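You operate a simulated robot arm through the tools that you are given. There is no shell and no other tool. Be economical: measure what you need, move in short steps, check, and stop when the job is done.

Carry out the task below with a simulated two-armed robot. There is one attempt and no reset: what you move stays moved.

JOB
Pick up the black brush with one hand, pass it to the other hand and put it in the fail tray. Take the 6 A fuse from the middle of the desk and put it on the top of the register table. Fetch the gold stand from the top of the brown table and stand it on the shelf of the brown table. Turn the left count knob to 3. Fetch the short gold spool pipe from the top of the stock table and set it in the lower deck of the trolley. Take the brush and put it on top of the green ring on the left end of the blue table. Push the middle drawer shut. Fetch the filter and stand it on the shelf under the sink table. Do these in any order. Set down upright: gold stand, filter.

It is judged by the outcome, as a careful person would: the job done as asked, and still so three seconds after it is handed in. It fails if anything else is knocked over, pushed out of place, dropped, spilled or broken.

ROBOT AND FRAMES
Two 7-joint arms with two-finger grippers on one trunk, on a base that drives. Base frame: it is fixed to the floor where the robot stands at the start and does not move with it; the origin is under the middle of the robot, x ahead of it, y to its left, z up. Lengths are in cm, angles in rad, forces in N, time in s.
The left shoulder is at the start at [6, 17.8, 118.2], the right one opposite. With the tool pointing down near the work surface each hand reaches from about 10 to 62 cm from the robot's upright axis, wherever it stands, measured 20 degrees to its own side. Places, roughly: Fail tray (27x23 cm) [264, 246, 86]; black brush (3x3x17 cm) [60, 20, 100]; brush (7x5x8 cm) [60, -70, 90]; filter (6x6x10 cm) [30, -310, 90]; fuse [275, 275, 75]; gold stand (6x7x16 cm) [110, 530, 90]; green ring (8x8x4 cm) [60, -60, 90]; left count knob [60, -160, 90]; lower deck of the trolley [20, 140, 30]; middle drawer [-110, -260, 50]; shelf of the brown table [60, 540, 30]; shelf under the sink table [130, -330, 30]; short gold spool pipe (13x5x5 cm) [70, -150, 90]; top of the register table (42x22 cm) [244, 478, 80]. Payload 1.96 kg a hand.
The TCP of each hand is the grasp point between the finger pads, 2 cm short of the fingertips. In the tool frame z runs along the fingers and y along their closing line. The gripper opens to 7.2 cm. The gripper's body begins 3.8 cm behind the TCP.
Orientation is that of the tool frame in the base frame, as a unit quaternion [w, x, y, z]. With the fingers straight down and closing along the base's y, the tool's x points along the base's -x, its y along +y and its z along -z.

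CONTROLS
- The arms move only by the tool servo_tool. It takes "left_series", "right_series" or both (then of equal length, played together; a hand with none holds still); each is one flat list of numbers, 7 for each row, row after row: the shift along the base's x, y, z in units of 50 mm (1.0 is 50 mm), then the turn, a rotation vector about the base's x, y, z in units of 5 degrees (1.0 is 5 degrees), then the finger opening in cm, from 0 to 7.2. In form: [tx, ty, tz, wx, wy, wz, claw, tx, ty, tz, wx, wy, wz, claw, ...]. A call has 1 to 12 rows; each row shifts and turns the commanded pose from where the row before left it. A call with a number of a shift or a turn outside -1 to 1 is refused whole. Each row takes 0.2 s and may step no farther than 5 cm and 0.15 rad from the row before; otherwise, or with a gripper value out of range, the whole call is refused. Where a pose cannot be reached the arm comes as near as it can. A force on the tool above 40 N (or 10 N above the force at the start of the call, whichever is more), or a blocked arm, ends the call early, and 0.2 s more pass. The fingers move at their own pace (about 15.3 cm/s each) and stop on an object; they squeeze with about 22 N. The grip force told is the motor's: it shows also when the fingers shut on nothing. Time passes only in rows, and 0.2 s behind the last, so rows that do not move let the fingers close. It gives the time, the measured TCP pose, the force on the tool (base axes), the opening and the grip force at its end, in the units of the frame above (readings bear some noise), with the torque about the TCP (base axes, N m) and any sound that the robot's microphone picked up.
- Cameras (640 x 400 px; columns grow to the right, rows downward): "scene" is now at [2.34, -0.72, 172.45]; the picture's right is [-0.14, -0.99, 0.00], its down [-0.81, 0.12, -0.57] and it looks along [0.56, -0.08, -0.82] (base axes); focal length 281 px, centre (320, 200). "left" rides on the left gripper at [7.1, -1.9, -8.2] in its tool frame; the picture's right is [0.26, 0.96, 0.00], its down [-0.67, 0.18, -0.72] and it looks along [-0.69, 0.19, 0.70] (tool axes); focal length 280 px, centre (320, 200). "right" rides on the right gripper at [7.1, 1.9, -8.2] in its tool frame; the picture's right is [-0.26, 0.97, 0.00], its down [-0.67, -0.18, -0.72] and it looks along [-0.69, -0.19, 0.70] (tool axes); focal length 280 px, centre (320, 200). There is no depth. A picture from a camera that has moved, and an enlarged one, comes with that camera's place and axes in the base frame and with its lens. The place of the scene camera against the robot may be out by one fixed shift of up to 1.8 cm in any direction.
- capture(camera): a new picture of that camera. The clock stands still meanwhile.
- lift_body(by): slides the trunk up (or, below 0, down) by that many cm; the arms and the scene camera ride with it, the base frame stays. It gives what a move gives, with no picture.
- steer(legs): drives the robot by 1 to 6 legs, each [ahead, left, turn to the left] in cm, cm and rad, along the robot's own axes; the way and the turn of a leg run together, so that a leg with both is an arc; at most 150 cm and 3.142 rad a leg. The arms and the cameras ride along, it lands a little off, and it stops where it bumps. It gives what a move gives.
- pan_tilt(pan, tilt): turns the head with the scene camera to pan (to the left, within 1.501 rad either way) and tilt (down, from -0.506 to 1.204), counted from straight ahead of the robot. It gives what a move gives.
- enlarge(camera, box): a new picture of the part [left, top, right, bottom] of that camera's present view, enlarged. The clock stands still meanwhile.
- job_done(): hands the job in; it is judged then, once.

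Go step by step. Nothing tells you exact positions but the pictures and the camera data: compare them with the known pose of the tool, close in by small moves and look again before you grip or let go. The budget is 217 turns and 220 pictures, counting those below and the enlarged ones. Unless the task says otherwise, let go and move clear before handing in.

The tools are called as name(argument=value, ...) on one line, values as JSON. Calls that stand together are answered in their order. servo_tool: Moves the arms, as the interface text tells. Its arguments: {"type":"object","properties":{"left_series":{"type":"array","items":{"type":"number"}},"right_series":{"type":"array","items":{"type":"number"}}},"required":[]} The other tools are called the same way: lift_body (by) slides the trunk up or down; steer (legs) drives the base; pan_tilt (pan, tilt) turns the head that bears the scene camera; capture (camera) takes a picture; enlarge (camera, box) takes an enlarged picture of a part of a camera's view; job_done () hands the job in.

At the start:

```text
time: 0.0
left_position: [33.75, -4.86, 120.17]
left_ee_rot: [0.001, 0.001, 1.0, -0.001]
left_contact_force: [-0.1, -0.2, 0.9]
left_torque: [-0.03, 0.0, 0.02]
left_grip_width: 7.19
left_finger_force: 0.1
right_position: [28.11, -37.23, 120.79]
right_ee_rot: [0.0, 0.0, 1.0, 0.001]
right_contact_force: [0.5, -0.1, 1.6]
right_torque: [0.0, 0.01, 0.02]
right_grip_width: 7.19
right_finger_force: 0.0
trunk travel left (down, up): [-82.7, 16.3]
robot x, y, heading: [-0.02, -0.14, 0.001]
head pan, tilt: [-0.141, 0.963]
```

scene: 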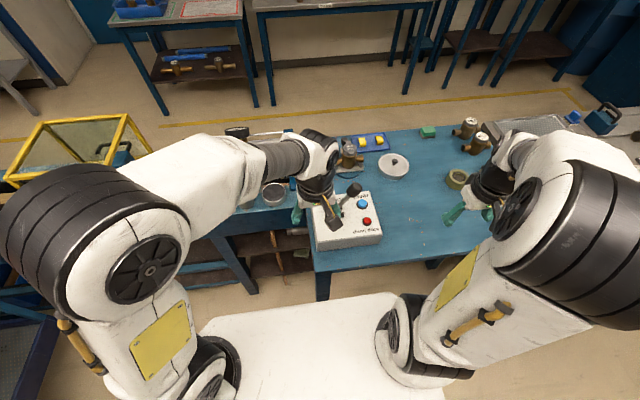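
right: 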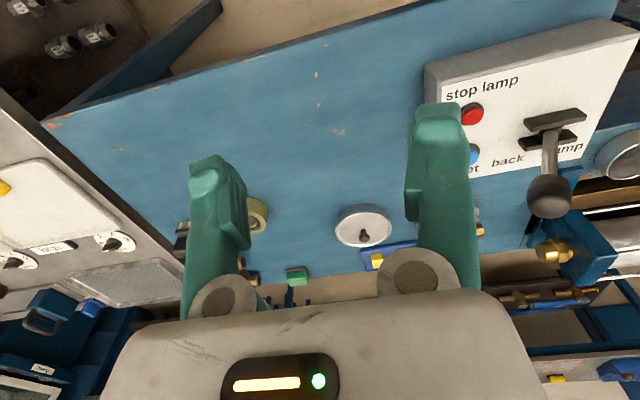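
left: 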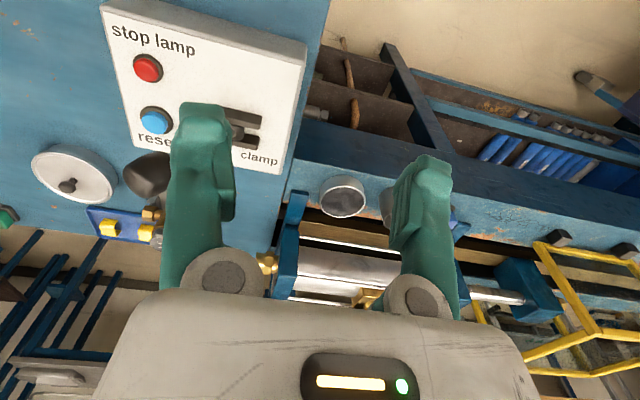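

The robot faces a blue table; the arms obscure part of the view. I look around with the head first.

pan_tilt(pan=0.35, tilt=0.7)

capture(camera="scene")

pan_tilt(pan=-0.9, tilt=0.7)

capture(camera="scene")

```text
time: 0.9
left_position: [33.62, -4.9, 120.17]
left_ee_rot: [0.001, 0.001, 1.0, 0.0]
left_contact_force: [-0.2, 0.7, 0.1]
left_torque: [-0.03, 0.02, -0.01]
left_grip_width: 7.19
left_finger_force: 0.2
right_position: [28.12, -37.21, 120.79]
right_ee_rot: [0.0, 0.0, 1.0, -0.001]
right_contact_force: [0.4, 0.6, 0.1]
right_torque: [-0.02, 0.0, 0.01]
right_grip_width: 7.18
right_finger_force: 0.0
trunk travel left (down, up): [-82.7, 16.3]
robot x, y, heading: [-0.03, -0.05, -0.0]
head pan, tilt: [0.351, 0.7]
```

```text
216 pictures are left
camera scene: at [3.2, 3.19, 174.53], right [0.34, -0.94, 0.0], down [-0.61, -0.22, -0.76], along [0.72, 0.26, -0.64], focal length 281 px, centre (320, 200)
```

scene: 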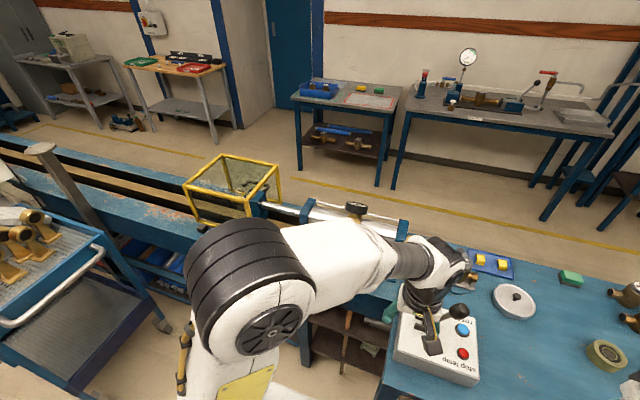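

```text
time: 2.4
left_position: [33.68, -4.78, 120.16]
left_ee_rot: [0.001, 0.001, 1.0, -0.001]
left_contact_force: [-0.9, -0.4, -0.4]
left_torque: [0.01, 0.01, -0.01]
left_grip_width: 7.2
left_finger_force: 0.1
right_position: [27.96, -37.34, 120.8]
right_ee_rot: [0.0, 0.0, 1.0, 0.001]
right_contact_force: [-0.5, -0.3, 0.4]
right_torque: [0.01, 0.0, 0.0]
right_grip_width: 7.21
right_finger_force: 0.2
trunk travel left (down, up): [-82.7, 16.3]
robot x, y, heading: [0.01, -0.08, -0.001]
head pan, tilt: [-0.901, 0.7]
```

```text
215 pictures are left
camera scene: at [0.51, -6.36, 174.53], right [-0.78, -0.62, 0.0], down [-0.4, 0.5, -0.76], along [0.48, -0.6, -0.64], focal length 281 px, centre (320, 200)
```

scene: 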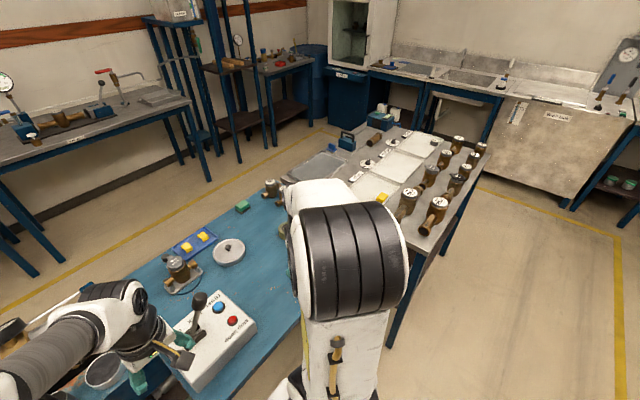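

The arms hide much of the table. I back away a bit to look at the bench from further off.

steer(legs=[[-40, 0, 0]])

pan_tilt(pan=0.3, tilt=0.6)

capture(camera="scene")

pan_tilt(pan=-0.6, tilt=0.6)

capture(camera="scene")

pan_tilt(pan=1.5, tilt=0.5)

capture(camera="scene")

pan_tilt(pan=-1.5, tilt=0.5)

capture(camera="scene")

```text
time: 4.8
left_position: [-5.88, -4.77, 120.15]
left_ee_rot: [0.001, 0.0, 1.0, 0.0]
left_contact_force: [-0.6, 0.0, -0.1]
left_torque: [0.0, 0.05, -0.02]
left_grip_width: 7.18
left_finger_force: 0.0
right_position: [-11.58, -37.26, 120.85]
right_ee_rot: [0.0, -0.001, 1.0, 0.0]
right_contact_force: [-0.7, 0.3, -0.3]
right_torque: [0.01, -0.02, -0.01]
right_grip_width: 7.2
right_finger_force: 0.0
trunk travel left (down, up): [-82.7, 16.3]
robot x, y, heading: [-40.14, 0.02, 0.003]
head pan, tilt: [-0.901, 0.7]
```

```text
time: 6.2
left_position: [-6.06, -4.74, 120.07]
left_ee_rot: [0.002, 0.0, 1.0, -0.002]
left_contact_force: [0.0, 0.1, -0.7]
left_torque: [0.03, -0.02, 0.01]
left_grip_width: 7.2
left_finger_force: 0.1
right_position: [-11.67, -37.15, 120.9]
right_ee_rot: [0.0, -0.001, 1.0, 0.0]
right_contact_force: [-0.7, -0.1, 0.7]
right_torque: [0.02, 0.02, 0.06]
right_grip_width: 7.22
right_finger_force: 0.1
trunk travel left (down, up): [-82.7, 16.3]
robot x, y, heading: [-39.64, -0.41, 0.0]
head pan, tilt: [0.3, 0.6]
```

```text
214 pictures are left
camera scene: at [-36.1, 2.88, 175.4], right [0.3, -0.96, 0.0], down [-0.54, -0.17, -0.83], along [0.79, 0.24, -0.56], focal length 281 px, centre (320, 200)
```

scene: 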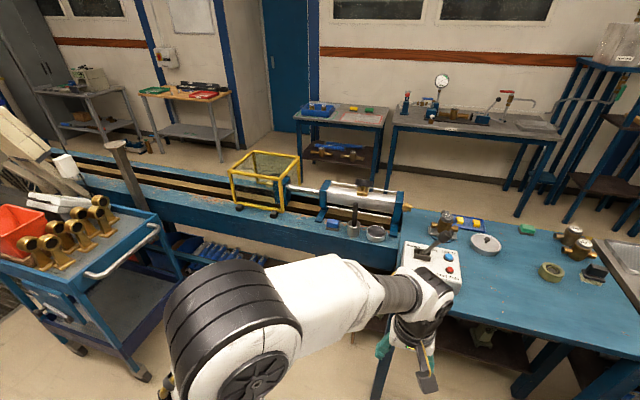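

```text
time: 7.4
left_position: [-6.1, -4.89, 120.07]
left_ee_rot: [0.0, 0.0, 1.0, -0.001]
left_contact_force: [-0.5, 0.0, -0.1]
left_torque: [0.04, -0.06, -0.03]
left_grip_width: 7.21
left_finger_force: 0.1
right_position: [-11.61, -37.17, 120.79]
right_ee_rot: [0.001, -0.001, 1.0, 0.0]
right_contact_force: [0.5, 0.4, 0.4]
right_torque: [-0.02, 0.0, -0.01]
right_grip_width: 7.23
right_finger_force: 0.1
trunk travel left (down, up): [-82.7, 16.3]
robot x, y, heading: [-39.7, 0.28, 0.0]
head pan, tilt: [-0.6, 0.6]
```

```text
213 pictures are left
camera scene: at [-37.22, -4.71, 175.4], right [-0.56, -0.83, 0.0], down [-0.47, 0.32, -0.83], along [0.68, -0.46, -0.57], focal length 281 px, centre (320, 200)
```

scene: 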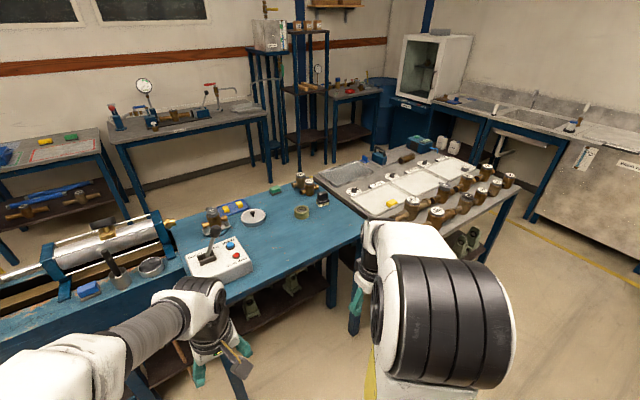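

```text
time: 9.4
left_position: [-6.12, -4.82, 120.21]
left_ee_rot: [0.001, 0.0, 1.0, -0.001]
left_contact_force: [-0.1, 0.0, -0.7]
left_torque: [-0.02, -0.03, -0.01]
left_grip_width: 7.21
left_finger_force: 0.0
right_position: [-11.59, -37.39, 120.78]
right_ee_rot: [0.001, -0.001, 1.0, 0.001]
right_contact_force: [-0.1, -0.5, 0.1]
right_torque: [-0.01, 0.01, 0.03]
right_grip_width: 7.22
right_finger_force: 0.1
trunk travel left (down, up): [-82.7, 16.3]
robot x, y, heading: [-39.89, -0.18, 0.0]
head pan, tilt: [1.499, 0.499]
```

```text
212 pictures are left
camera scene: at [-43.88, 9.34, 176.31], right [1.0, -0.07, 0.0], down [-0.03, -0.48, -0.88], along [0.06, 0.88, -0.48], focal length 281 px, centre (320, 200)
```

scene: 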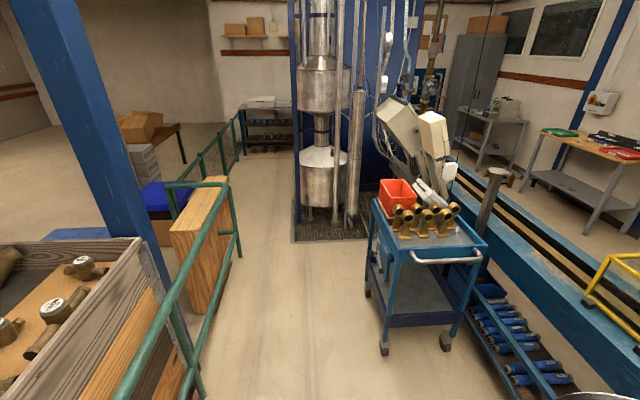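

```text
time: 12.0
left_position: [-6.11, -4.81, 120.08]
left_ee_rot: [0.001, 0.0, 1.0, -0.001]
left_contact_force: [0.9, -0.1, 0.1]
left_torque: [-0.02, 0.0, -0.03]
left_grip_width: 7.2
left_finger_force: 0.0
right_position: [-11.65, -37.15, 120.83]
right_ee_rot: [-0.001, -0.001, 1.0, 0.0]
right_contact_force: [0.1, 0.9, -0.4]
right_torque: [0.0, -0.01, -0.03]
right_grip_width: 7.19
right_finger_force: 0.0
trunk travel left (down, up): [-82.7, 16.3]
robot x, y, heading: [-39.92, -0.34, 0.0]
head pan, tilt: [-1.499, 0.499]
```

```text
211 pictures are left
camera scene: at [-43.86, -8.81, 176.3], right [-1.0, -0.07, 0.0], down [-0.04, 0.48, -0.88], along [0.06, -0.88, -0.48], focal length 281 px, centre (320, 200)
```

scene: 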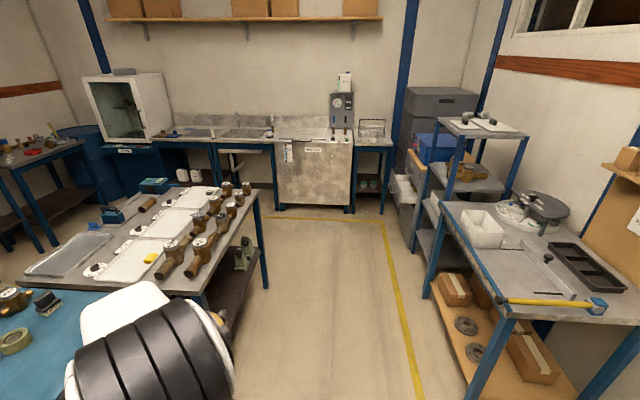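

I have a good map now. First the green ring and the brush: I shift right and go up to the blue table.

steer(legs=[[0, -52, 0], [41, 0, 0]])

pan_tilt(pan=-0.15, tilt=0.85)

capture(camera="scene")

capture(camera="right")

```text
time: 17.2
left_position: [36.17, -55.38, 120.21]
left_ee_rot: [0.002, -0.009, 1.0, -0.001]
left_contact_force: [-0.6, -0.6, -0.2]
left_torque: [-0.01, 0.02, -0.02]
left_grip_width: 7.23
left_finger_force: 0.1
right_position: [31.33, -87.76, 120.89]
right_ee_rot: [0.0, -0.01, 1.0, 0.0]
right_contact_force: [-0.2, 0.8, 0.4]
right_torque: [-0.01, 0.04, 0.0]
right_grip_width: 7.21
right_finger_force: 0.1
trunk travel left (down, up): [-82.7, 16.3]
robot x, y, heading: [2.74, -51.11, 0.021]
head pan, tilt: [-1.499, 0.499]
```

```text
time: 18.8
left_position: [36.4, -55.29, 120.07]
left_ee_rot: [0.0, -0.009, 1.0, -0.001]
left_contact_force: [0.4, -0.4, 0.2]
left_torque: [0.0, 0.0, -0.05]
left_grip_width: 7.19
left_finger_force: 0.2
right_position: [31.37, -87.79, 120.82]
right_ee_rot: [-0.001, -0.009, 1.0, 0.0]
right_contact_force: [-0.7, -0.4, 0.5]
right_torque: [0.03, -0.02, 0.03]
right_grip_width: 7.2
right_finger_force: 0.0
trunk travel left (down, up): [-82.7, 16.3]
robot x, y, heading: [2.61, -51.24, 0.017]
head pan, tilt: [-0.15, 0.85]
```

```text
210 pictures are left
camera scene: at [5.61, -52.01, 173.31], right [-0.13, -0.99, 0.0], down [-0.74, 0.1, -0.66], along [0.65, -0.09, -0.75], focal length 281 px, centre (320, 200)
```

scene: 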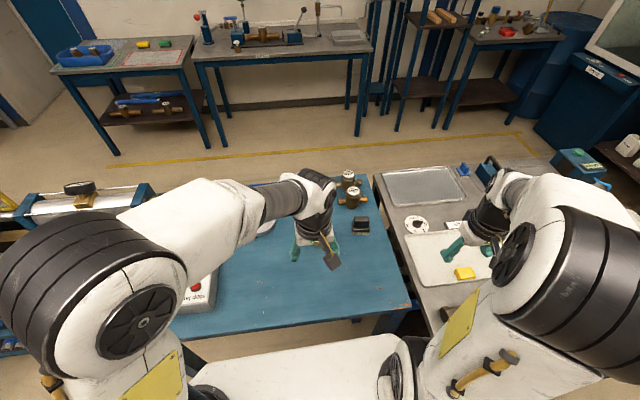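

```text
209 pictures are left
camera right: at [24.19, -86.06, 129.07], right [0.24, 0.97, 0.0], down [0.68, -0.17, 0.72], along [0.69, -0.17, -0.7], focal length 280 px, centre (320, 200)
```

right: 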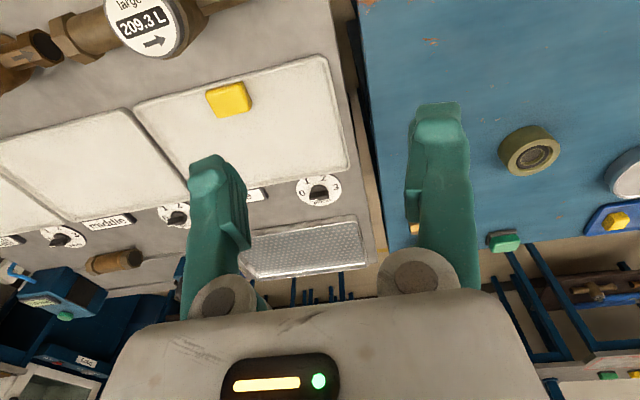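

Ring is about (59.4,-58.4), brush about (62,-75). I clear the left hand to the left and move the right hand in for a close look at the brush.

servo_tool(right_series=[0.1, 0.55, -0.1, 0, 0, 0, 7.2, 0.1, 0.55, -0.1, 0, 0, 0, 7.2, 0.1, 0.55, -0.1, 0, 0, 0, 7.2, 0.1, 0.55, -0.1, 0, 0, 0, 7.2, 0.1, 0.55, -0.1, 0, 0, 0, 7.2], left_series=[-0.3, 0.9, 0.1, 0, 0, 0, 7.2, -0.3, 0.9, 0.1, 0, 0, 0, 7.2, -0.3, 0.9, 0.1, 0, 0, 0, 7.2, -0.3, 0.9, 0.1, 0, 0, 0, 7.2, -0.3, 0.9, 0.1, 0, 0, 0, 7.2])

capture(camera="right")

capture(camera="scene")

```text
time: 19.9
left_position: [30.0, -32.36, 119.11]
left_ee_rot: [0.0, -0.008, 1.0, 0.0]
left_contact_force: [0.4, 1.3, 0.1]
left_torque: [-0.03, -0.02, -0.01]
left_grip_width: 7.2
left_finger_force: 0.0
left hand out of reach, approached as far as the arm can: row 4, 5
right_position: [33.89, -73.9, 118.44]
right_ee_rot: [0.0, -0.01, 1.0, -0.001]
right_contact_force: [0.2, 1.0, 0.2]
right_torque: [-0.02, -0.01, 0.03]
right_grip_width: 7.21
right_finger_force: 0.1
trunk travel left (down, up): [-82.7, 16.3]
robot x, y, heading: [2.89, -51.35, 0.017]
head pan, tilt: [-0.15, 0.85]
```

```text
208 pictures are left
camera right: at [26.78, -72.12, 126.6], right [0.24, 0.97, 0.0], down [0.68, -0.17, 0.72], along [0.69, -0.18, -0.7], focal length 280 px, centre (320, 200)
```

right: 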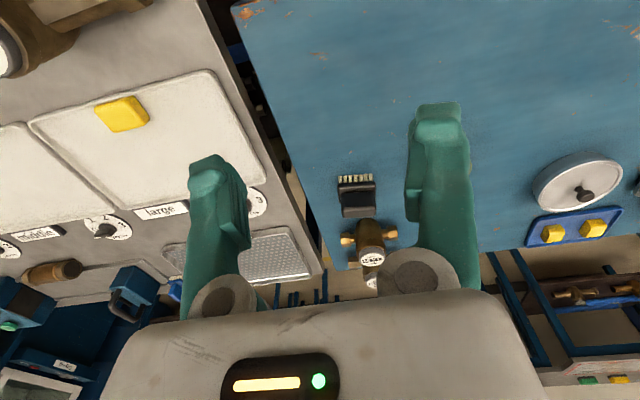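

```text
207 pictures are left
camera scene: at [5.73, -51.8, 173.31], right [-0.13, -0.99, 0.0], down [-0.75, 0.1, -0.66], along [0.65, -0.09, -0.75], focal length 281 px, centre (320, 200)
```

scene: 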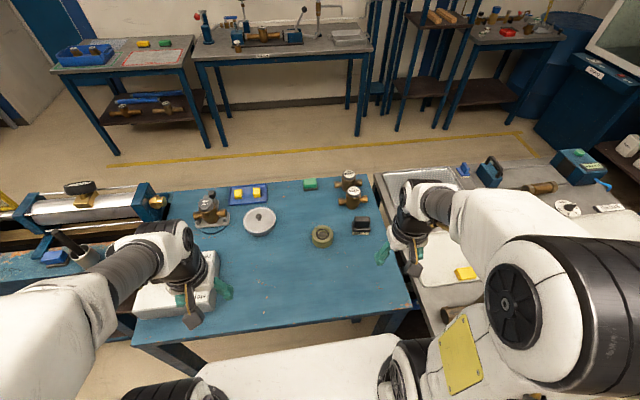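

enlarge(camera="right", box=[300, 150, 428, 230])

enlarge(camera="scene", box=[290, 180, 418, 260])

```text
5.00 times, centred on (364, 190) of right
camera zoom: at [26.78, -72.12, 126.6], right [0.24, 0.97, 0.0], down [0.68, -0.17, 0.72], along [0.69, -0.18, -0.7], focal length 1402 px, centre (100, 250)
```

zoom: 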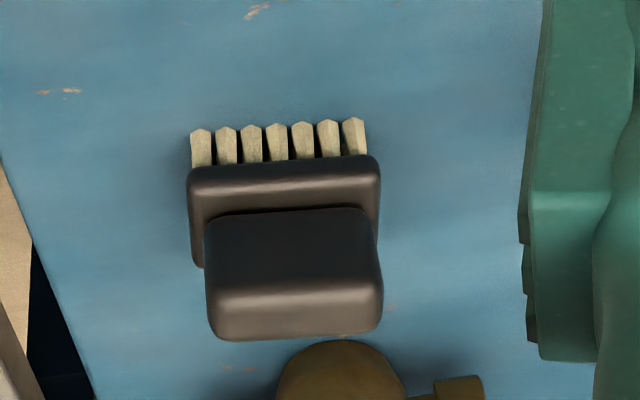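

```text
5.00 times, centred on (354, 220) of scene
camera zoom: at [5.73, -51.8, 173.31], right [-0.13, -0.99, 0.0], down [-0.75, 0.1, -0.66], along [0.65, -0.09, -0.75], focal length 1404 px, centre (150, 100)
```

zoom: 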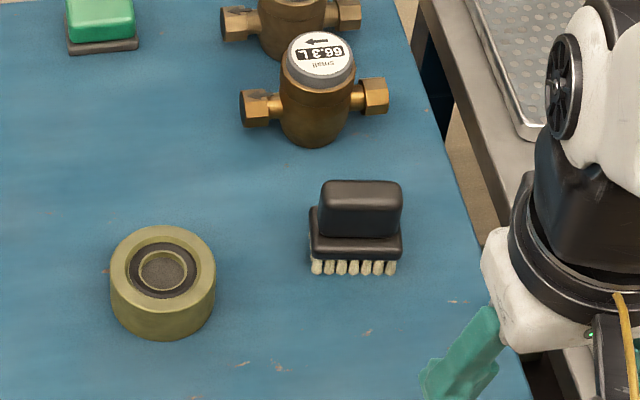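

The brush stands on its bristles with a handle block I can grip front to back. I need to be a few cm closer; I creep ahead and turn the right tool 90° so it closes along x.

steer(legs=[[4.5, 0, 0]])

servo_tool(right_series=[0.6, 0, 0, 0, 0, 1, 7.2, 0.6, 0, 0, 0, 0, 1, 7.2, 0.6, 0, 0, 0, 0, 1, 7.2, 0.6, 0, 0, 0, 0, 1, 7.2, 0.6, 0, 0, 0, 0, 1, 7.2, 0.6, 0, 0, 0, 0, 1, 7.2, 0.5, 0, 0, 0, 0, 1, 7.2, 0, 0, 0, 0, 0, 1, 7.2, 0, 0, 0, 0, 0, 1, 7.2, 0, 0, 0, 0, 0, 1, 7.2, 0, 0, 0, 0, 0, 1, 7.2, 0, 0, 0, 0, 0, 1, 7.2])

servo_tool(right_series=[0, 0, 0, 0, 0, 1, 7.2, 0, 0, 0, 0, 0, 1, 7.2, 0, 0, 0, 0, 0, 1, 7.2, 0, 0, 0, 0, 0, 1, 7.2, 0, 0, 0, 0, 0, 1, 7.2, 0, 0, 0, 0, 0, 0.8, 7.2])

capture(camera="right")

capture(camera="scene")

```text
time: 20.9
left_position: [33.81, -32.35, 119.44]
left_ee_rot: [0.003, -0.009, 1.0, -0.001]
left_contact_force: [-1.6, -0.3, 0.2]
left_torque: [-0.02, -0.05, 0.0]
left_grip_width: 7.2
left_finger_force: 0.0
right_position: [37.8, -74.07, 118.53]
right_ee_rot: [0.003, -0.01, 1.0, 0.0]
right_contact_force: [-0.4, 0.6, 0.3]
right_torque: [-0.02, -0.07, -0.01]
right_grip_width: 7.18
right_finger_force: 0.1
trunk travel left (down, up): [-82.7, 16.3]
robot x, y, heading: [7.08, -50.83, 0.019]
head pan, tilt: [-0.15, 0.85]
```

```text
time: 23.4
left_position: [34.16, -32.36, 119.1]
left_ee_rot: [0.0, -0.009, 1.0, -0.001]
left_contact_force: [0.3, 0.3, 0.2]
left_torque: [0.01, 0.0, 0.02]
left_grip_width: 7.2
left_finger_force: 0.1
right_position: [53.25, -74.14, 118.34]
right_ee_rot: [0.0, -0.432, 0.902, 0.0]
right_contact_force: [-0.3, 0.3, -0.2]
right_torque: [0.01, 0.01, 0.01]
right_grip_width: 7.2
right_finger_force: 0.1
right hand out of reach, approached as far as the arm can: row 6, 7
trunk travel left (down, up): [-82.7, 16.3]
robot x, y, heading: [7.13, -51.1, 0.018]
head pan, tilt: [-0.15, 0.85]
```

```text
time: 24.9
left_position: [34.24, -32.38, 119.24]
left_ee_rot: [0.0, -0.008, 1.0, -0.001]
left_contact_force: [-0.1, 0.0, 0.3]
left_torque: [0.01, 0.01, -0.03]
left_grip_width: 7.2
left_finger_force: 0.0
right_position: [53.05, -74.08, 118.36]
right_ee_rot: [-0.001, -0.643, 0.766, 0.001]
right_contact_force: [1.0, 0.4, 0.6]
right_torque: [0.03, -0.04, -0.02]
right_grip_width: 7.2
right_finger_force: 0.0
trunk travel left (down, up): [-82.7, 16.3]
robot x, y, heading: [7.18, -50.81, 0.018]
head pan, tilt: [-0.15, 0.85]
```

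```text
204 pictures are left
camera right: at [49.99, -80.74, 126.51], right [-0.91, 0.42, 0.0], down [0.3, 0.63, 0.72], along [0.3, 0.65, -0.7], focal length 280 px, centre (320, 200)
```

right: 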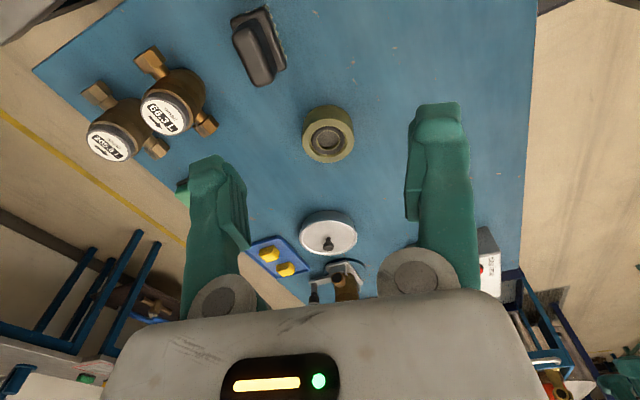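

```text
203 pictures are left
camera scene: at [10.04, -51.92, 173.31], right [-0.13, -0.99, 0.0], down [-0.74, 0.1, -0.66], along [0.65, -0.09, -0.75], focal length 281 px, centre (320, 200)
```

scene: 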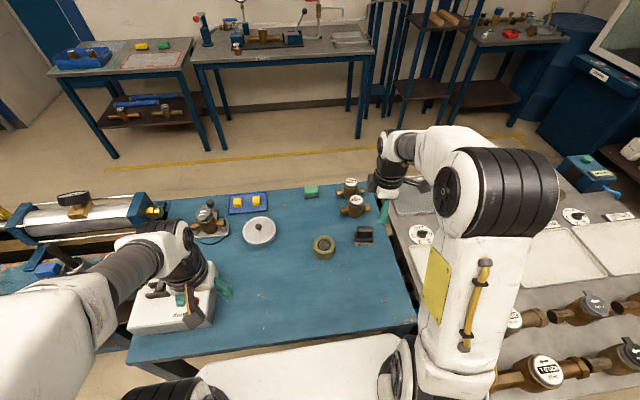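

enlarge(camera="right", box=[200, 0, 360, 100])

enlarge(camera="scene", box=[290, 190, 418, 270])

```text
4.00 times, centred on (280, 50) of right
camera zoom: at [49.99, -80.74, 126.51], right [-0.91, 0.42, 0.0], down [0.3, 0.63, 0.72], along [0.3, 0.65, -0.7], focal length 1122 px, centre (480, 800)
```

zoom: 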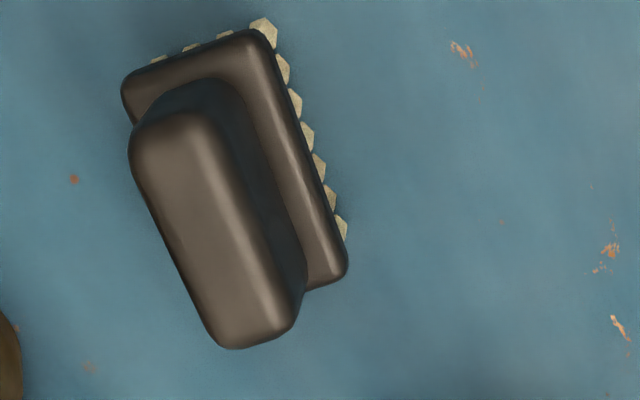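

```text
5.00 times, centred on (354, 230) of scene
camera zoom: at [10.04, -51.92, 173.31], right [-0.13, -0.99, 0.0], down [-0.74, 0.1, -0.66], along [0.65, -0.09, -0.75], focal length 1404 px, centre (150, 50)
```

zoom: 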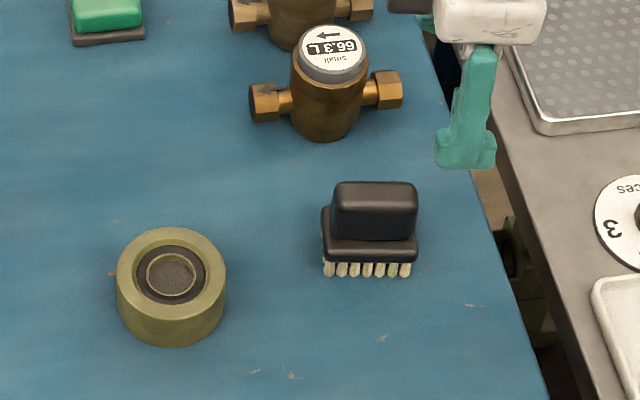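

Brush handle top is at about (60.2,-74.4,97), table at z≈89, ring at about (58,-61). I descend first and see where the hand sits.

servo_tool(right_series=[0, 0, -0.9, 0, 0, 0, 7.2, 0, 0, -0.9, 0, 0, 0, 7.2, 0, 0, -0.7, 0, 0, 0, 7.2])

capture(camera="right")

```text
time: 25.6
left_position: [34.35, -32.46, 119.22]
left_ee_rot: [0.001, -0.009, 1.0, -0.001]
left_contact_force: [0.3, 0.1, 0.3]
left_torque: [0.01, -0.04, -0.01]
left_grip_width: 7.21
left_finger_force: 0.0
right_position: [53.23, -74.12, 106.0]
right_ee_rot: [0.0, -0.643, 0.766, 0.001]
right_contact_force: [0.2, -1.2, -0.6]
right_torque: [0.0, 0.0, -0.02]
right_grip_width: 7.2
right_finger_force: 0.1
trunk travel left (down, up): [-82.7, 16.3]
robot x, y, heading: [7.29, -51.25, 0.018]
head pan, tilt: [-0.15, 0.85]
```

```text
200 pictures are left
camera right: at [50.05, -80.75, 114.12], right [-0.91, 0.42, 0.0], down [0.3, 0.63, 0.72], along [0.3, 0.65, -0.7], focal length 280 px, centre (320, 200)
```

right: 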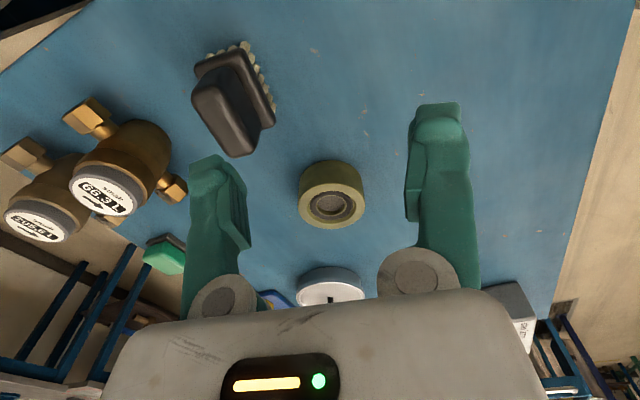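

servo_tool(right_series=[0.66, -0.04, 0, 0, 0, 0, 7.2, 0.66, -0.04, 0, 0, 0, 0, 7.2, 0, 0, -0.4, 0, 0, 0, 7.2])

capture(camera="right")

```text
time: 26.4
left_position: [34.34, -32.48, 119.19]
left_ee_rot: [0.001, -0.009, 1.0, -0.001]
left_contact_force: [-1.3, -0.5, -0.2]
left_torque: [-0.02, -0.02, 0.0]
left_grip_width: 7.2
left_finger_force: 0.1
right_position: [59.84, -74.5, 103.71]
right_ee_rot: [0.002, -0.643, 0.766, 0.001]
right_contact_force: [0.1, -0.2, -0.2]
right_torque: [-0.02, -0.02, -0.02]
right_grip_width: 7.21
right_finger_force: 0.1
trunk travel left (down, up): [-82.7, 16.3]
robot x, y, heading: [7.31, -51.25, 0.017]
head pan, tilt: [-0.15, 0.85]
```

```text
199 pictures are left
camera right: at [56.58, -81.24, 111.94], right [-0.91, 0.42, 0.0], down [0.3, 0.63, 0.72], along [0.3, 0.65, -0.7], focal length 280 px, centre (320, 200)
```

right: 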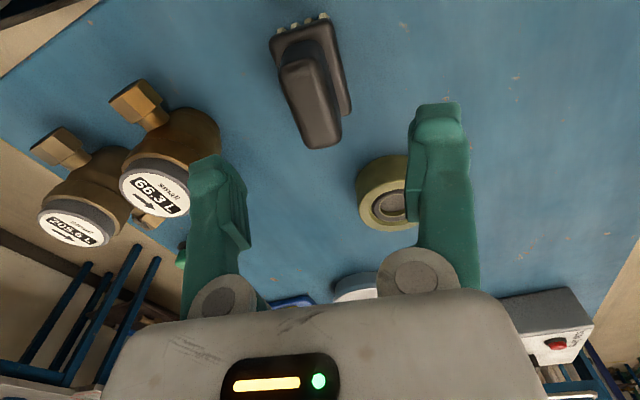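

servo_tool(right_series=[0.04, 0, -0.6, 0, 0, 0, 7.2, 0, 0, -0.6, 0, 0, 0, 7.2, 0, 0, -0.5, 0, 0, 0, 7.2, 0, 0, 0, 0, 0, 0, 7.2, 0, 0, 0, 0, 0, 0, 2, 0, 0, 0, 0, 0, 0, 2, 0, 0, 0, 0, 0, 0, 2])

capture(camera="right")

```text
time: 28.1
left_position: [34.31, -32.41, 119.2]
left_ee_rot: [0.001, -0.009, 1.0, -0.001]
left_contact_force: [1.0, -0.2, -0.3]
left_torque: [0.02, -0.02, -0.04]
left_grip_width: 7.2
left_finger_force: 0.0
right_position: [59.95, -74.4, 95.17]
right_ee_rot: [0.001, -0.643, 0.766, -0.001]
right_contact_force: [0.9, 0.6, 3.5]
right_torque: [0.01, 0.0, 0.04]
right_grip_width: 2.52
right_finger_force: 21.7
trunk travel left (down, up): [-82.7, 16.3]
robot x, y, heading: [6.98, -51.28, 0.021]
head pan, tilt: [-0.15, 0.85]
```

```text
198 pictures are left
camera right: at [56.76, -81.07, 103.41], right [-0.91, 0.42, 0.0], down [0.3, 0.63, 0.72], along [0.3, 0.65, -0.7], focal length 280 px, centre (320, 200)
```

right: 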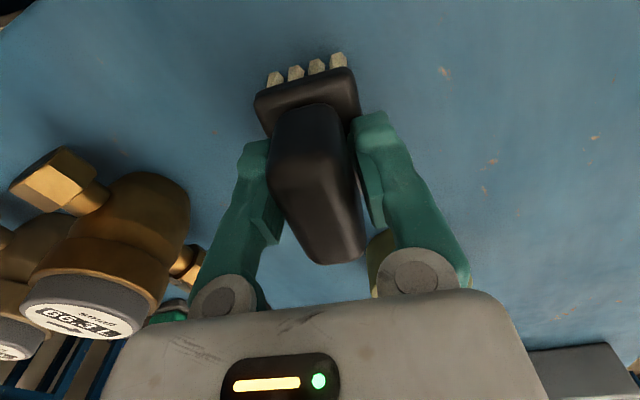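

Gripped (2.5 cm). Lift and look at the ring from above.

servo_tool(right_series=[0, 0, 0.9, 0, 0, 0, 2, 0, 0, 0.9, 0, 0, 0, 2])

capture(camera="right")

enlarge(camera="scene", box=[290, 190, 418, 270])

```text
time: 28.6
left_position: [34.18, -32.38, 119.23]
left_ee_rot: [0.0, -0.008, 1.0, 0.0]
left_contact_force: [-0.2, 0.0, 0.8]
left_torque: [0.02, 0.0, -0.01]
left_grip_width: 7.18
left_finger_force: 0.1
right_position: [59.94, -74.41, 104.24]
right_ee_rot: [0.001, -0.643, 0.766, 0.0]
right_contact_force: [0.9, -0.1, -1.3]
right_torque: [-0.01, -0.03, 0.01]
right_grip_width: 2.49
right_finger_force: 22.2
trunk travel left (down, up): [-82.7, 16.3]
robot x, y, heading: [7.06, -51.01, 0.016]
head pan, tilt: [-0.15, 0.85]
```

```text
197 pictures are left
camera right: at [56.7, -81.09, 112.44], right [-0.91, 0.42, 0.0], down [0.3, 0.63, 0.72], along [0.3, 0.65, -0.7], focal length 280 px, centre (320, 200)
```

right: 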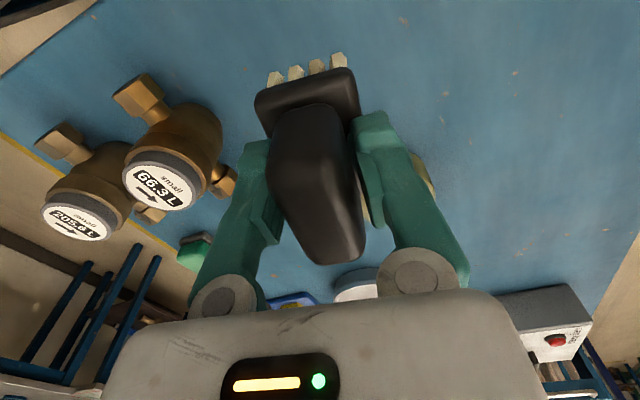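

```text
5.00 times, centred on (354, 230) of scene
camera zoom: at [9.86, -51.87, 173.3], right [-0.13, -0.99, 0.0], down [-0.74, 0.1, -0.66], along [0.66, -0.09, -0.75], focal length 1404 px, centre (150, 50)
```

zoom: 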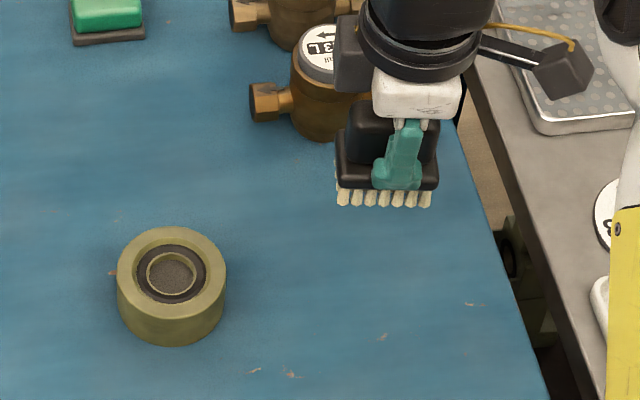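

servo_tool(right_series=[-0.1, 0.67, 0, 0, 0, 0, 2, -0.1, 0.67, 0, 0, 0, 0, 2, -0.1, 0.67, 0, 0, 0, 0, 2, -0.1, 0.67, 0, 0, 0, 0, 2, 0, 0, 0, 0, 0, 0, 2])

capture(camera="right")

enlarge(camera="scene", box=[256, 180, 384, 260])

```text
time: 29.9
left_position: [34.35, -32.46, 119.18]
left_ee_rot: [0.001, -0.009, 1.0, 0.0]
left_contact_force: [-0.7, -0.5, -0.2]
left_torque: [-0.02, -0.01, 0.05]
left_grip_width: 7.19
left_finger_force: 0.1
right_position: [58.17, -61.14, 104.16]
right_ee_rot: [0.001, -0.643, 0.766, 0.001]
right_contact_force: [-0.5, 0.2, -0.4]
right_torque: [0.02, 0.01, -0.01]
right_grip_width: 2.52
right_finger_force: 21.7
trunk travel left (down, up): [-82.7, 16.3]
robot x, y, heading: [6.62, -51.1, 0.015]
head pan, tilt: [-0.15, 0.85]
```

```text
195 pictures are left
camera right: at [54.94, -67.82, 112.38], right [-0.91, 0.42, 0.0], down [0.3, 0.63, 0.72], along [0.3, 0.65, -0.7], focal length 280 px, centre (320, 200)
```

right: 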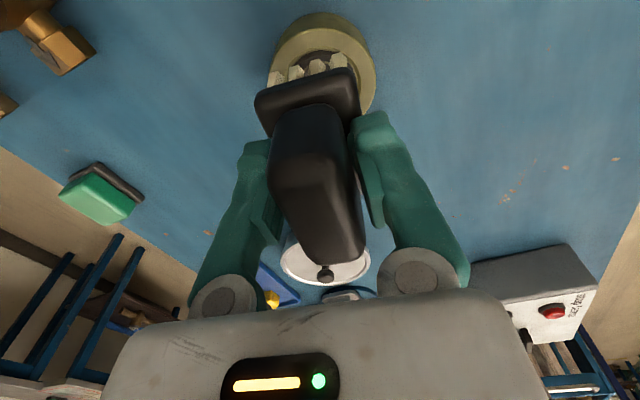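

```text
5.00 times, centred on (320, 220) of scene
camera zoom: at [10.05, -52.01, 173.31], right [-0.13, -0.99, 0.0], down [-0.74, 0.1, -0.66], along [0.65, -0.09, -0.75], focal length 1404 px, centre (320, 100)
```

zoom: 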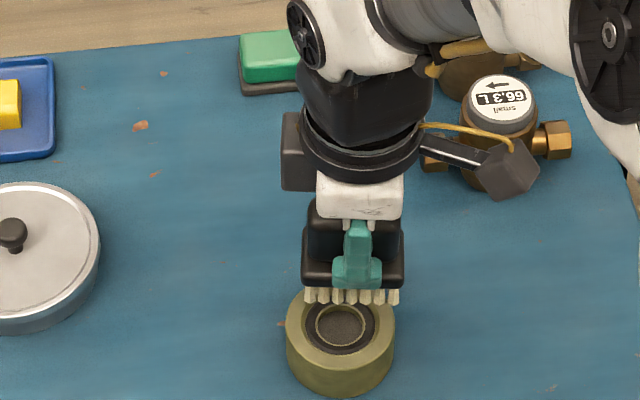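

servo_tool(right_series=[-0.18, 0.08, -0.4, 0, 0, 0, 2, 0, 0, -0.4, 0, 0, 0, 2, 0, 0, -0.1, 0, 0, 0, 2, 0, 0, 0, 0, 0, 0, 2])

enlarge(camera="scene", box=[256, 180, 384, 260])

capture(camera="right")

```text
time: 30.9
left_position: [34.38, -32.52, 119.25]
left_ee_rot: [0.001, -0.008, 1.0, -0.001]
left_contact_force: [-0.7, -0.7, -1.0]
left_torque: [0.02, 0.01, 0.0]
left_grip_width: 7.21
left_finger_force: 0.0
right_position: [57.29, -60.6, 99.77]
right_ee_rot: [0.0, -0.643, 0.765, 0.0]
right_contact_force: [-0.4, -0.6, -0.8]
right_torque: [-0.04, -0.04, 0.05]
right_grip_width: 2.48
right_finger_force: 22.2
trunk travel left (down, up): [-82.7, 16.3]
robot x, y, heading: [7.17, -50.92, 0.022]
head pan, tilt: [-0.15, 0.85]
```

```text
5.00 times, centred on (320, 220) of scene
camera zoom: at [10.03, -51.88, 173.31], right [-0.13, -0.99, 0.0], down [-0.74, 0.1, -0.66], along [0.65, -0.09, -0.75], focal length 1404 px, centre (320, 100)
```

zoom: 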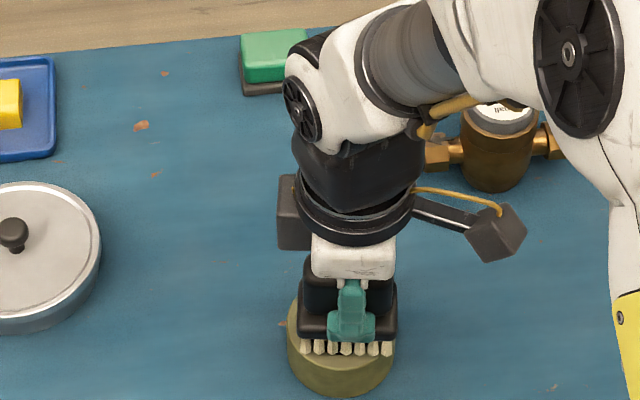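

```text
192 pictures are left
camera right: at [54.01, -67.33, 107.96], right [-0.91, 0.42, 0.0], down [0.3, 0.63, 0.72], along [0.3, 0.65, -0.7], focal length 280 px, centre (320, 200)
```

right: 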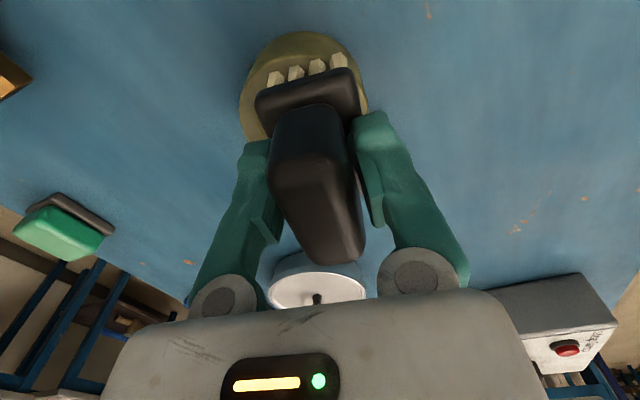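

servo_tool(right_series=[0, 0.04, -0.1, 0, 0, 0, 2, 0, 0, -0.06, 0, 0, 0, 2, 0, 0, 0, 0, 0, 0, 2])

enlarge(camera="scene", box=[256, 180, 384, 260])

```text
time: 31.6
left_position: [34.37, -32.44, 119.23]
left_ee_rot: [0.001, -0.009, 1.0, -0.001]
left_contact_force: [0.4, -0.5, 0.7]
left_torque: [-0.01, -0.01, 0.03]
left_grip_width: 7.19
left_finger_force: 0.0
right_position: [57.11, -60.45, 98.95]
right_ee_rot: [0.001, -0.643, 0.766, 0.0]
right_contact_force: [-0.3, 0.9, -1.1]
right_torque: [0.02, 0.0, 0.02]
right_grip_width: 2.48
right_finger_force: 22.1
trunk travel left (down, up): [-82.7, 16.3]
robot x, y, heading: [6.85, -51.56, 0.023]
head pan, tilt: [-0.15, 0.85]
```

```text
5.00 times, centred on (320, 220) of scene
camera zoom: at [10.05, -51.92, 173.31], right [-0.13, -0.99, 0.0], down [-0.74, 0.1, -0.66], along [0.65, -0.09, -0.75], focal length 1404 px, centre (320, 100)
```

zoom: 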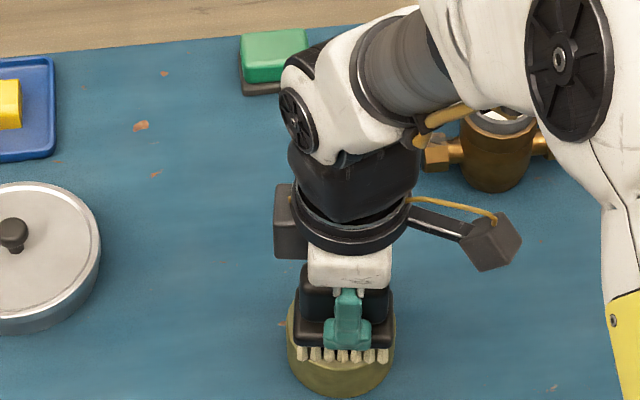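

servo_tool(right_series=[0, 0, -0.06, 0, 0, 0, 2, 0, 0, 0, 0, 0, 0, 2])

servo_tool(right_series=[0, 0, -0.06, 0, 0, 0, 2, 0, 0, 0, 0, 0, 0, 2])

enlarge(camera="scene", box=[256, 180, 384, 260])

```text
time: 32.2
left_position: [33.9, -32.34, 119.27]
left_ee_rot: [0.001, -0.009, 1.0, 0.0]
left_contact_force: [-0.5, 1.3, 0.1]
left_torque: [-0.02, -0.03, 0.01]
left_grip_width: 7.19
left_finger_force: 0.1
right_position: [57.18, -60.42, 98.96]
right_ee_rot: [0.003, -0.644, 0.765, -0.001]
right_contact_force: [3.6, -0.6, 22.6]
right_torque: [-0.31, 0.01, 0.03]
right_grip_width: 2.48
right_finger_force: 21.9
trunk travel left (down, up): [-82.7, 16.3]
robot x, y, heading: [7.14, -51.24, 0.021]
head pan, tilt: [-0.15, 0.85]
```

```text
time: 32.6
left_position: [33.97, -32.49, 119.35]
left_ee_rot: [0.001, -0.008, 1.0, 0.0]
left_contact_force: [-0.6, 0.4, -0.5]
left_torque: [-0.03, -0.01, -0.02]
left_grip_width: 7.22
left_finger_force: 0.1
right_position: [57.09, -60.4, 98.84]
right_ee_rot: [0.006, -0.642, 0.767, -0.003]
right_contact_force: [-7.6, 0.0, 23.1]
right_torque: [-0.13, 0.47, -0.03]
right_grip_width: 2.49
right_finger_force: 21.8
trunk travel left (down, up): [-82.7, 16.3]
robot x, y, heading: [6.98, -51.13, 0.02]
head pan, tilt: [-0.15, 0.85]
stopped in row 1 (right hand): the force on the tool passed its limit at 43 N (the readings are from after the stop); the commanded pose is now the measured one
```

```text
5.00 times, centred on (320, 220) of scene
camera zoom: at [9.58, -51.89, 173.31], right [-0.13, -0.99, 0.0], down [-0.74, 0.1, -0.66], along [0.66, -0.09, -0.75], focal length 1404 px, centre (320, 100)
```

zoom: 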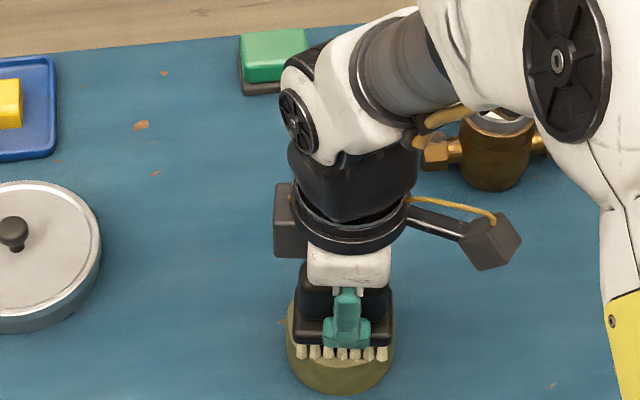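

It rests on the ring; release gently and rise.

servo_tool(right_series=[0, 0, 0.02, 0, 0, 0, 2.5, 0, 0, 0, 0, 0, 0, 3.2, 0, 0, 0, 0, 0, 0, 5, 0, 0, 0, 0, 0, 0, 5, 0, 0, 0.5, 0, 0, 0, 5, 0, 0, 0.9, 0, 0, 0, 5, 0, 0, 0.9, 0, 0, 0, 5])

capture(camera="right")

enlarge(camera="scene", box=[256, 180, 384, 260])

```text
time: 34.2
left_position: [34.31, -32.42, 119.34]
left_ee_rot: [0.0, -0.008, 1.0, 0.0]
left_contact_force: [-0.9, 0.2, 0.1]
left_torque: [-0.01, 0.01, -0.01]
left_grip_width: 7.19
left_finger_force: 0.1
right_position: [57.17, -60.34, 110.33]
right_ee_rot: [0.004, -0.643, 0.766, -0.002]
right_contact_force: [-0.5, -0.9, -0.1]
right_torque: [0.03, -0.02, 0.02]
right_grip_width: 5.0
right_finger_force: 0.0
trunk travel left (down, up): [-82.7, 16.3]
robot x, y, heading: [6.99, -51.65, 0.024]
head pan, tilt: [-0.15, 0.85]
```

```text
189 pictures are left
camera right: at [53.8, -66.98, 118.47], right [-0.91, 0.43, -0.01], down [0.29, 0.63, 0.72], along [0.31, 0.65, -0.7], focal length 280 px, centre (320, 200)
```

right: 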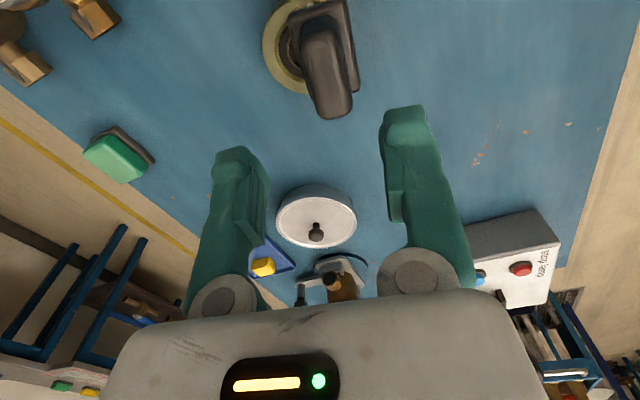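

```text
5.00 times, centred on (320, 220) of scene
camera zoom: at [9.95, -51.9, 173.3], right [-0.13, -0.99, 0.0], down [-0.74, 0.1, -0.66], along [0.65, -0.09, -0.75], focal length 1404 px, centre (320, 100)
```

zoom: 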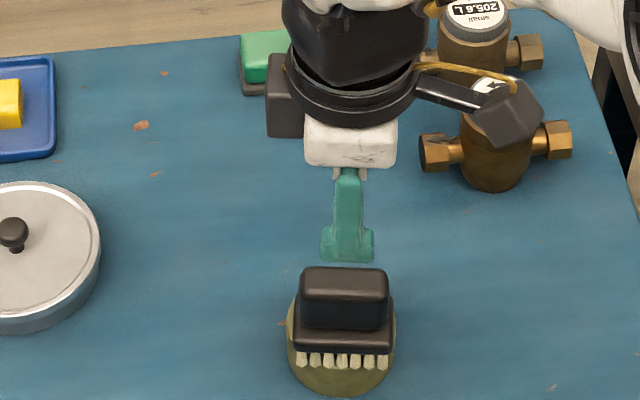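

The brush sits about 1 cm forward of the ring centre; I regrip and nudge it back to the middle.

servo_tool(right_series=[0, 0, -0.9, 0, 0, 0, 5, 0, 0, -0.9, 0, 0, 0, 5, 0, 0, -0.42, 0, 0, 0, 5, 0, 0, 0, 0, 0, 0, 5, 0, 0, 0, 0, 0, 0, 2, 0, 0, 0, 0, 0, 0, 2, 0, 0, 0, 0, 0, 0, 2, 0, 0, 0.2, 0, 0, 0, 2, 0.2, 0, 0, 0, 0, 0, 2, 0, 0, 0, 0, 0, 0, 2])

capture(camera="right")

enlarge(camera="scene", box=[256, 180, 384, 260])

```text
time: 36.4
left_position: [34.22, -32.43, 119.25]
left_ee_rot: [0.0, -0.01, 1.0, 0.0]
left_contact_force: [0.2, 0.0, -0.6]
left_torque: [0.02, -0.02, 0.01]
left_grip_width: 7.19
left_finger_force: 0.1
right_position: [58.26, -60.36, 100.11]
right_ee_rot: [0.003, -0.642, 0.766, -0.002]
right_contact_force: [-0.6, 0.0, 0.1]
right_torque: [0.02, 0.01, 0.02]
right_grip_width: 2.52
right_finger_force: 22.3
trunk travel left (down, up): [-82.7, 16.3]
robot x, y, heading: [7.4, -51.03, 0.021]
head pan, tilt: [-0.15, 0.85]
```

```text
187 pictures are left
camera right: at [54.99, -67.07, 108.34], right [-0.91, 0.42, -0.01], down [0.29, 0.63, 0.72], along [0.31, 0.65, -0.7], focal length 280 px, centre (320, 200)
```

right: 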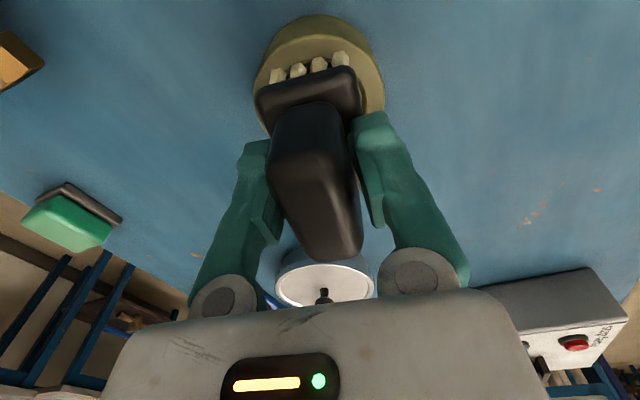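

```text
5.00 times, centred on (320, 220) of scene
camera zoom: at [10.04, -51.91, 173.31], right [-0.13, -0.99, 0.0], down [-0.74, 0.1, -0.66], along [0.65, -0.09, -0.75], focal length 1404 px, centre (320, 100)
```

zoom: 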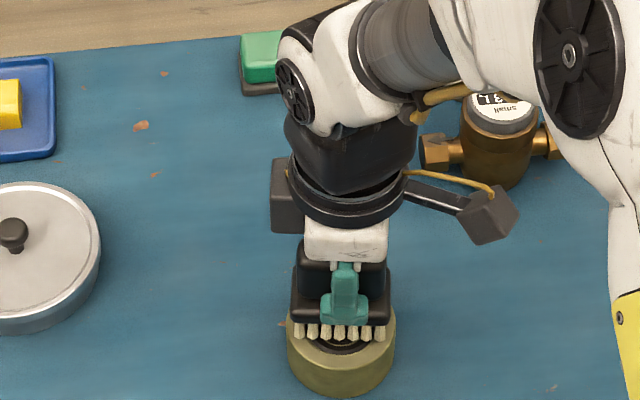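

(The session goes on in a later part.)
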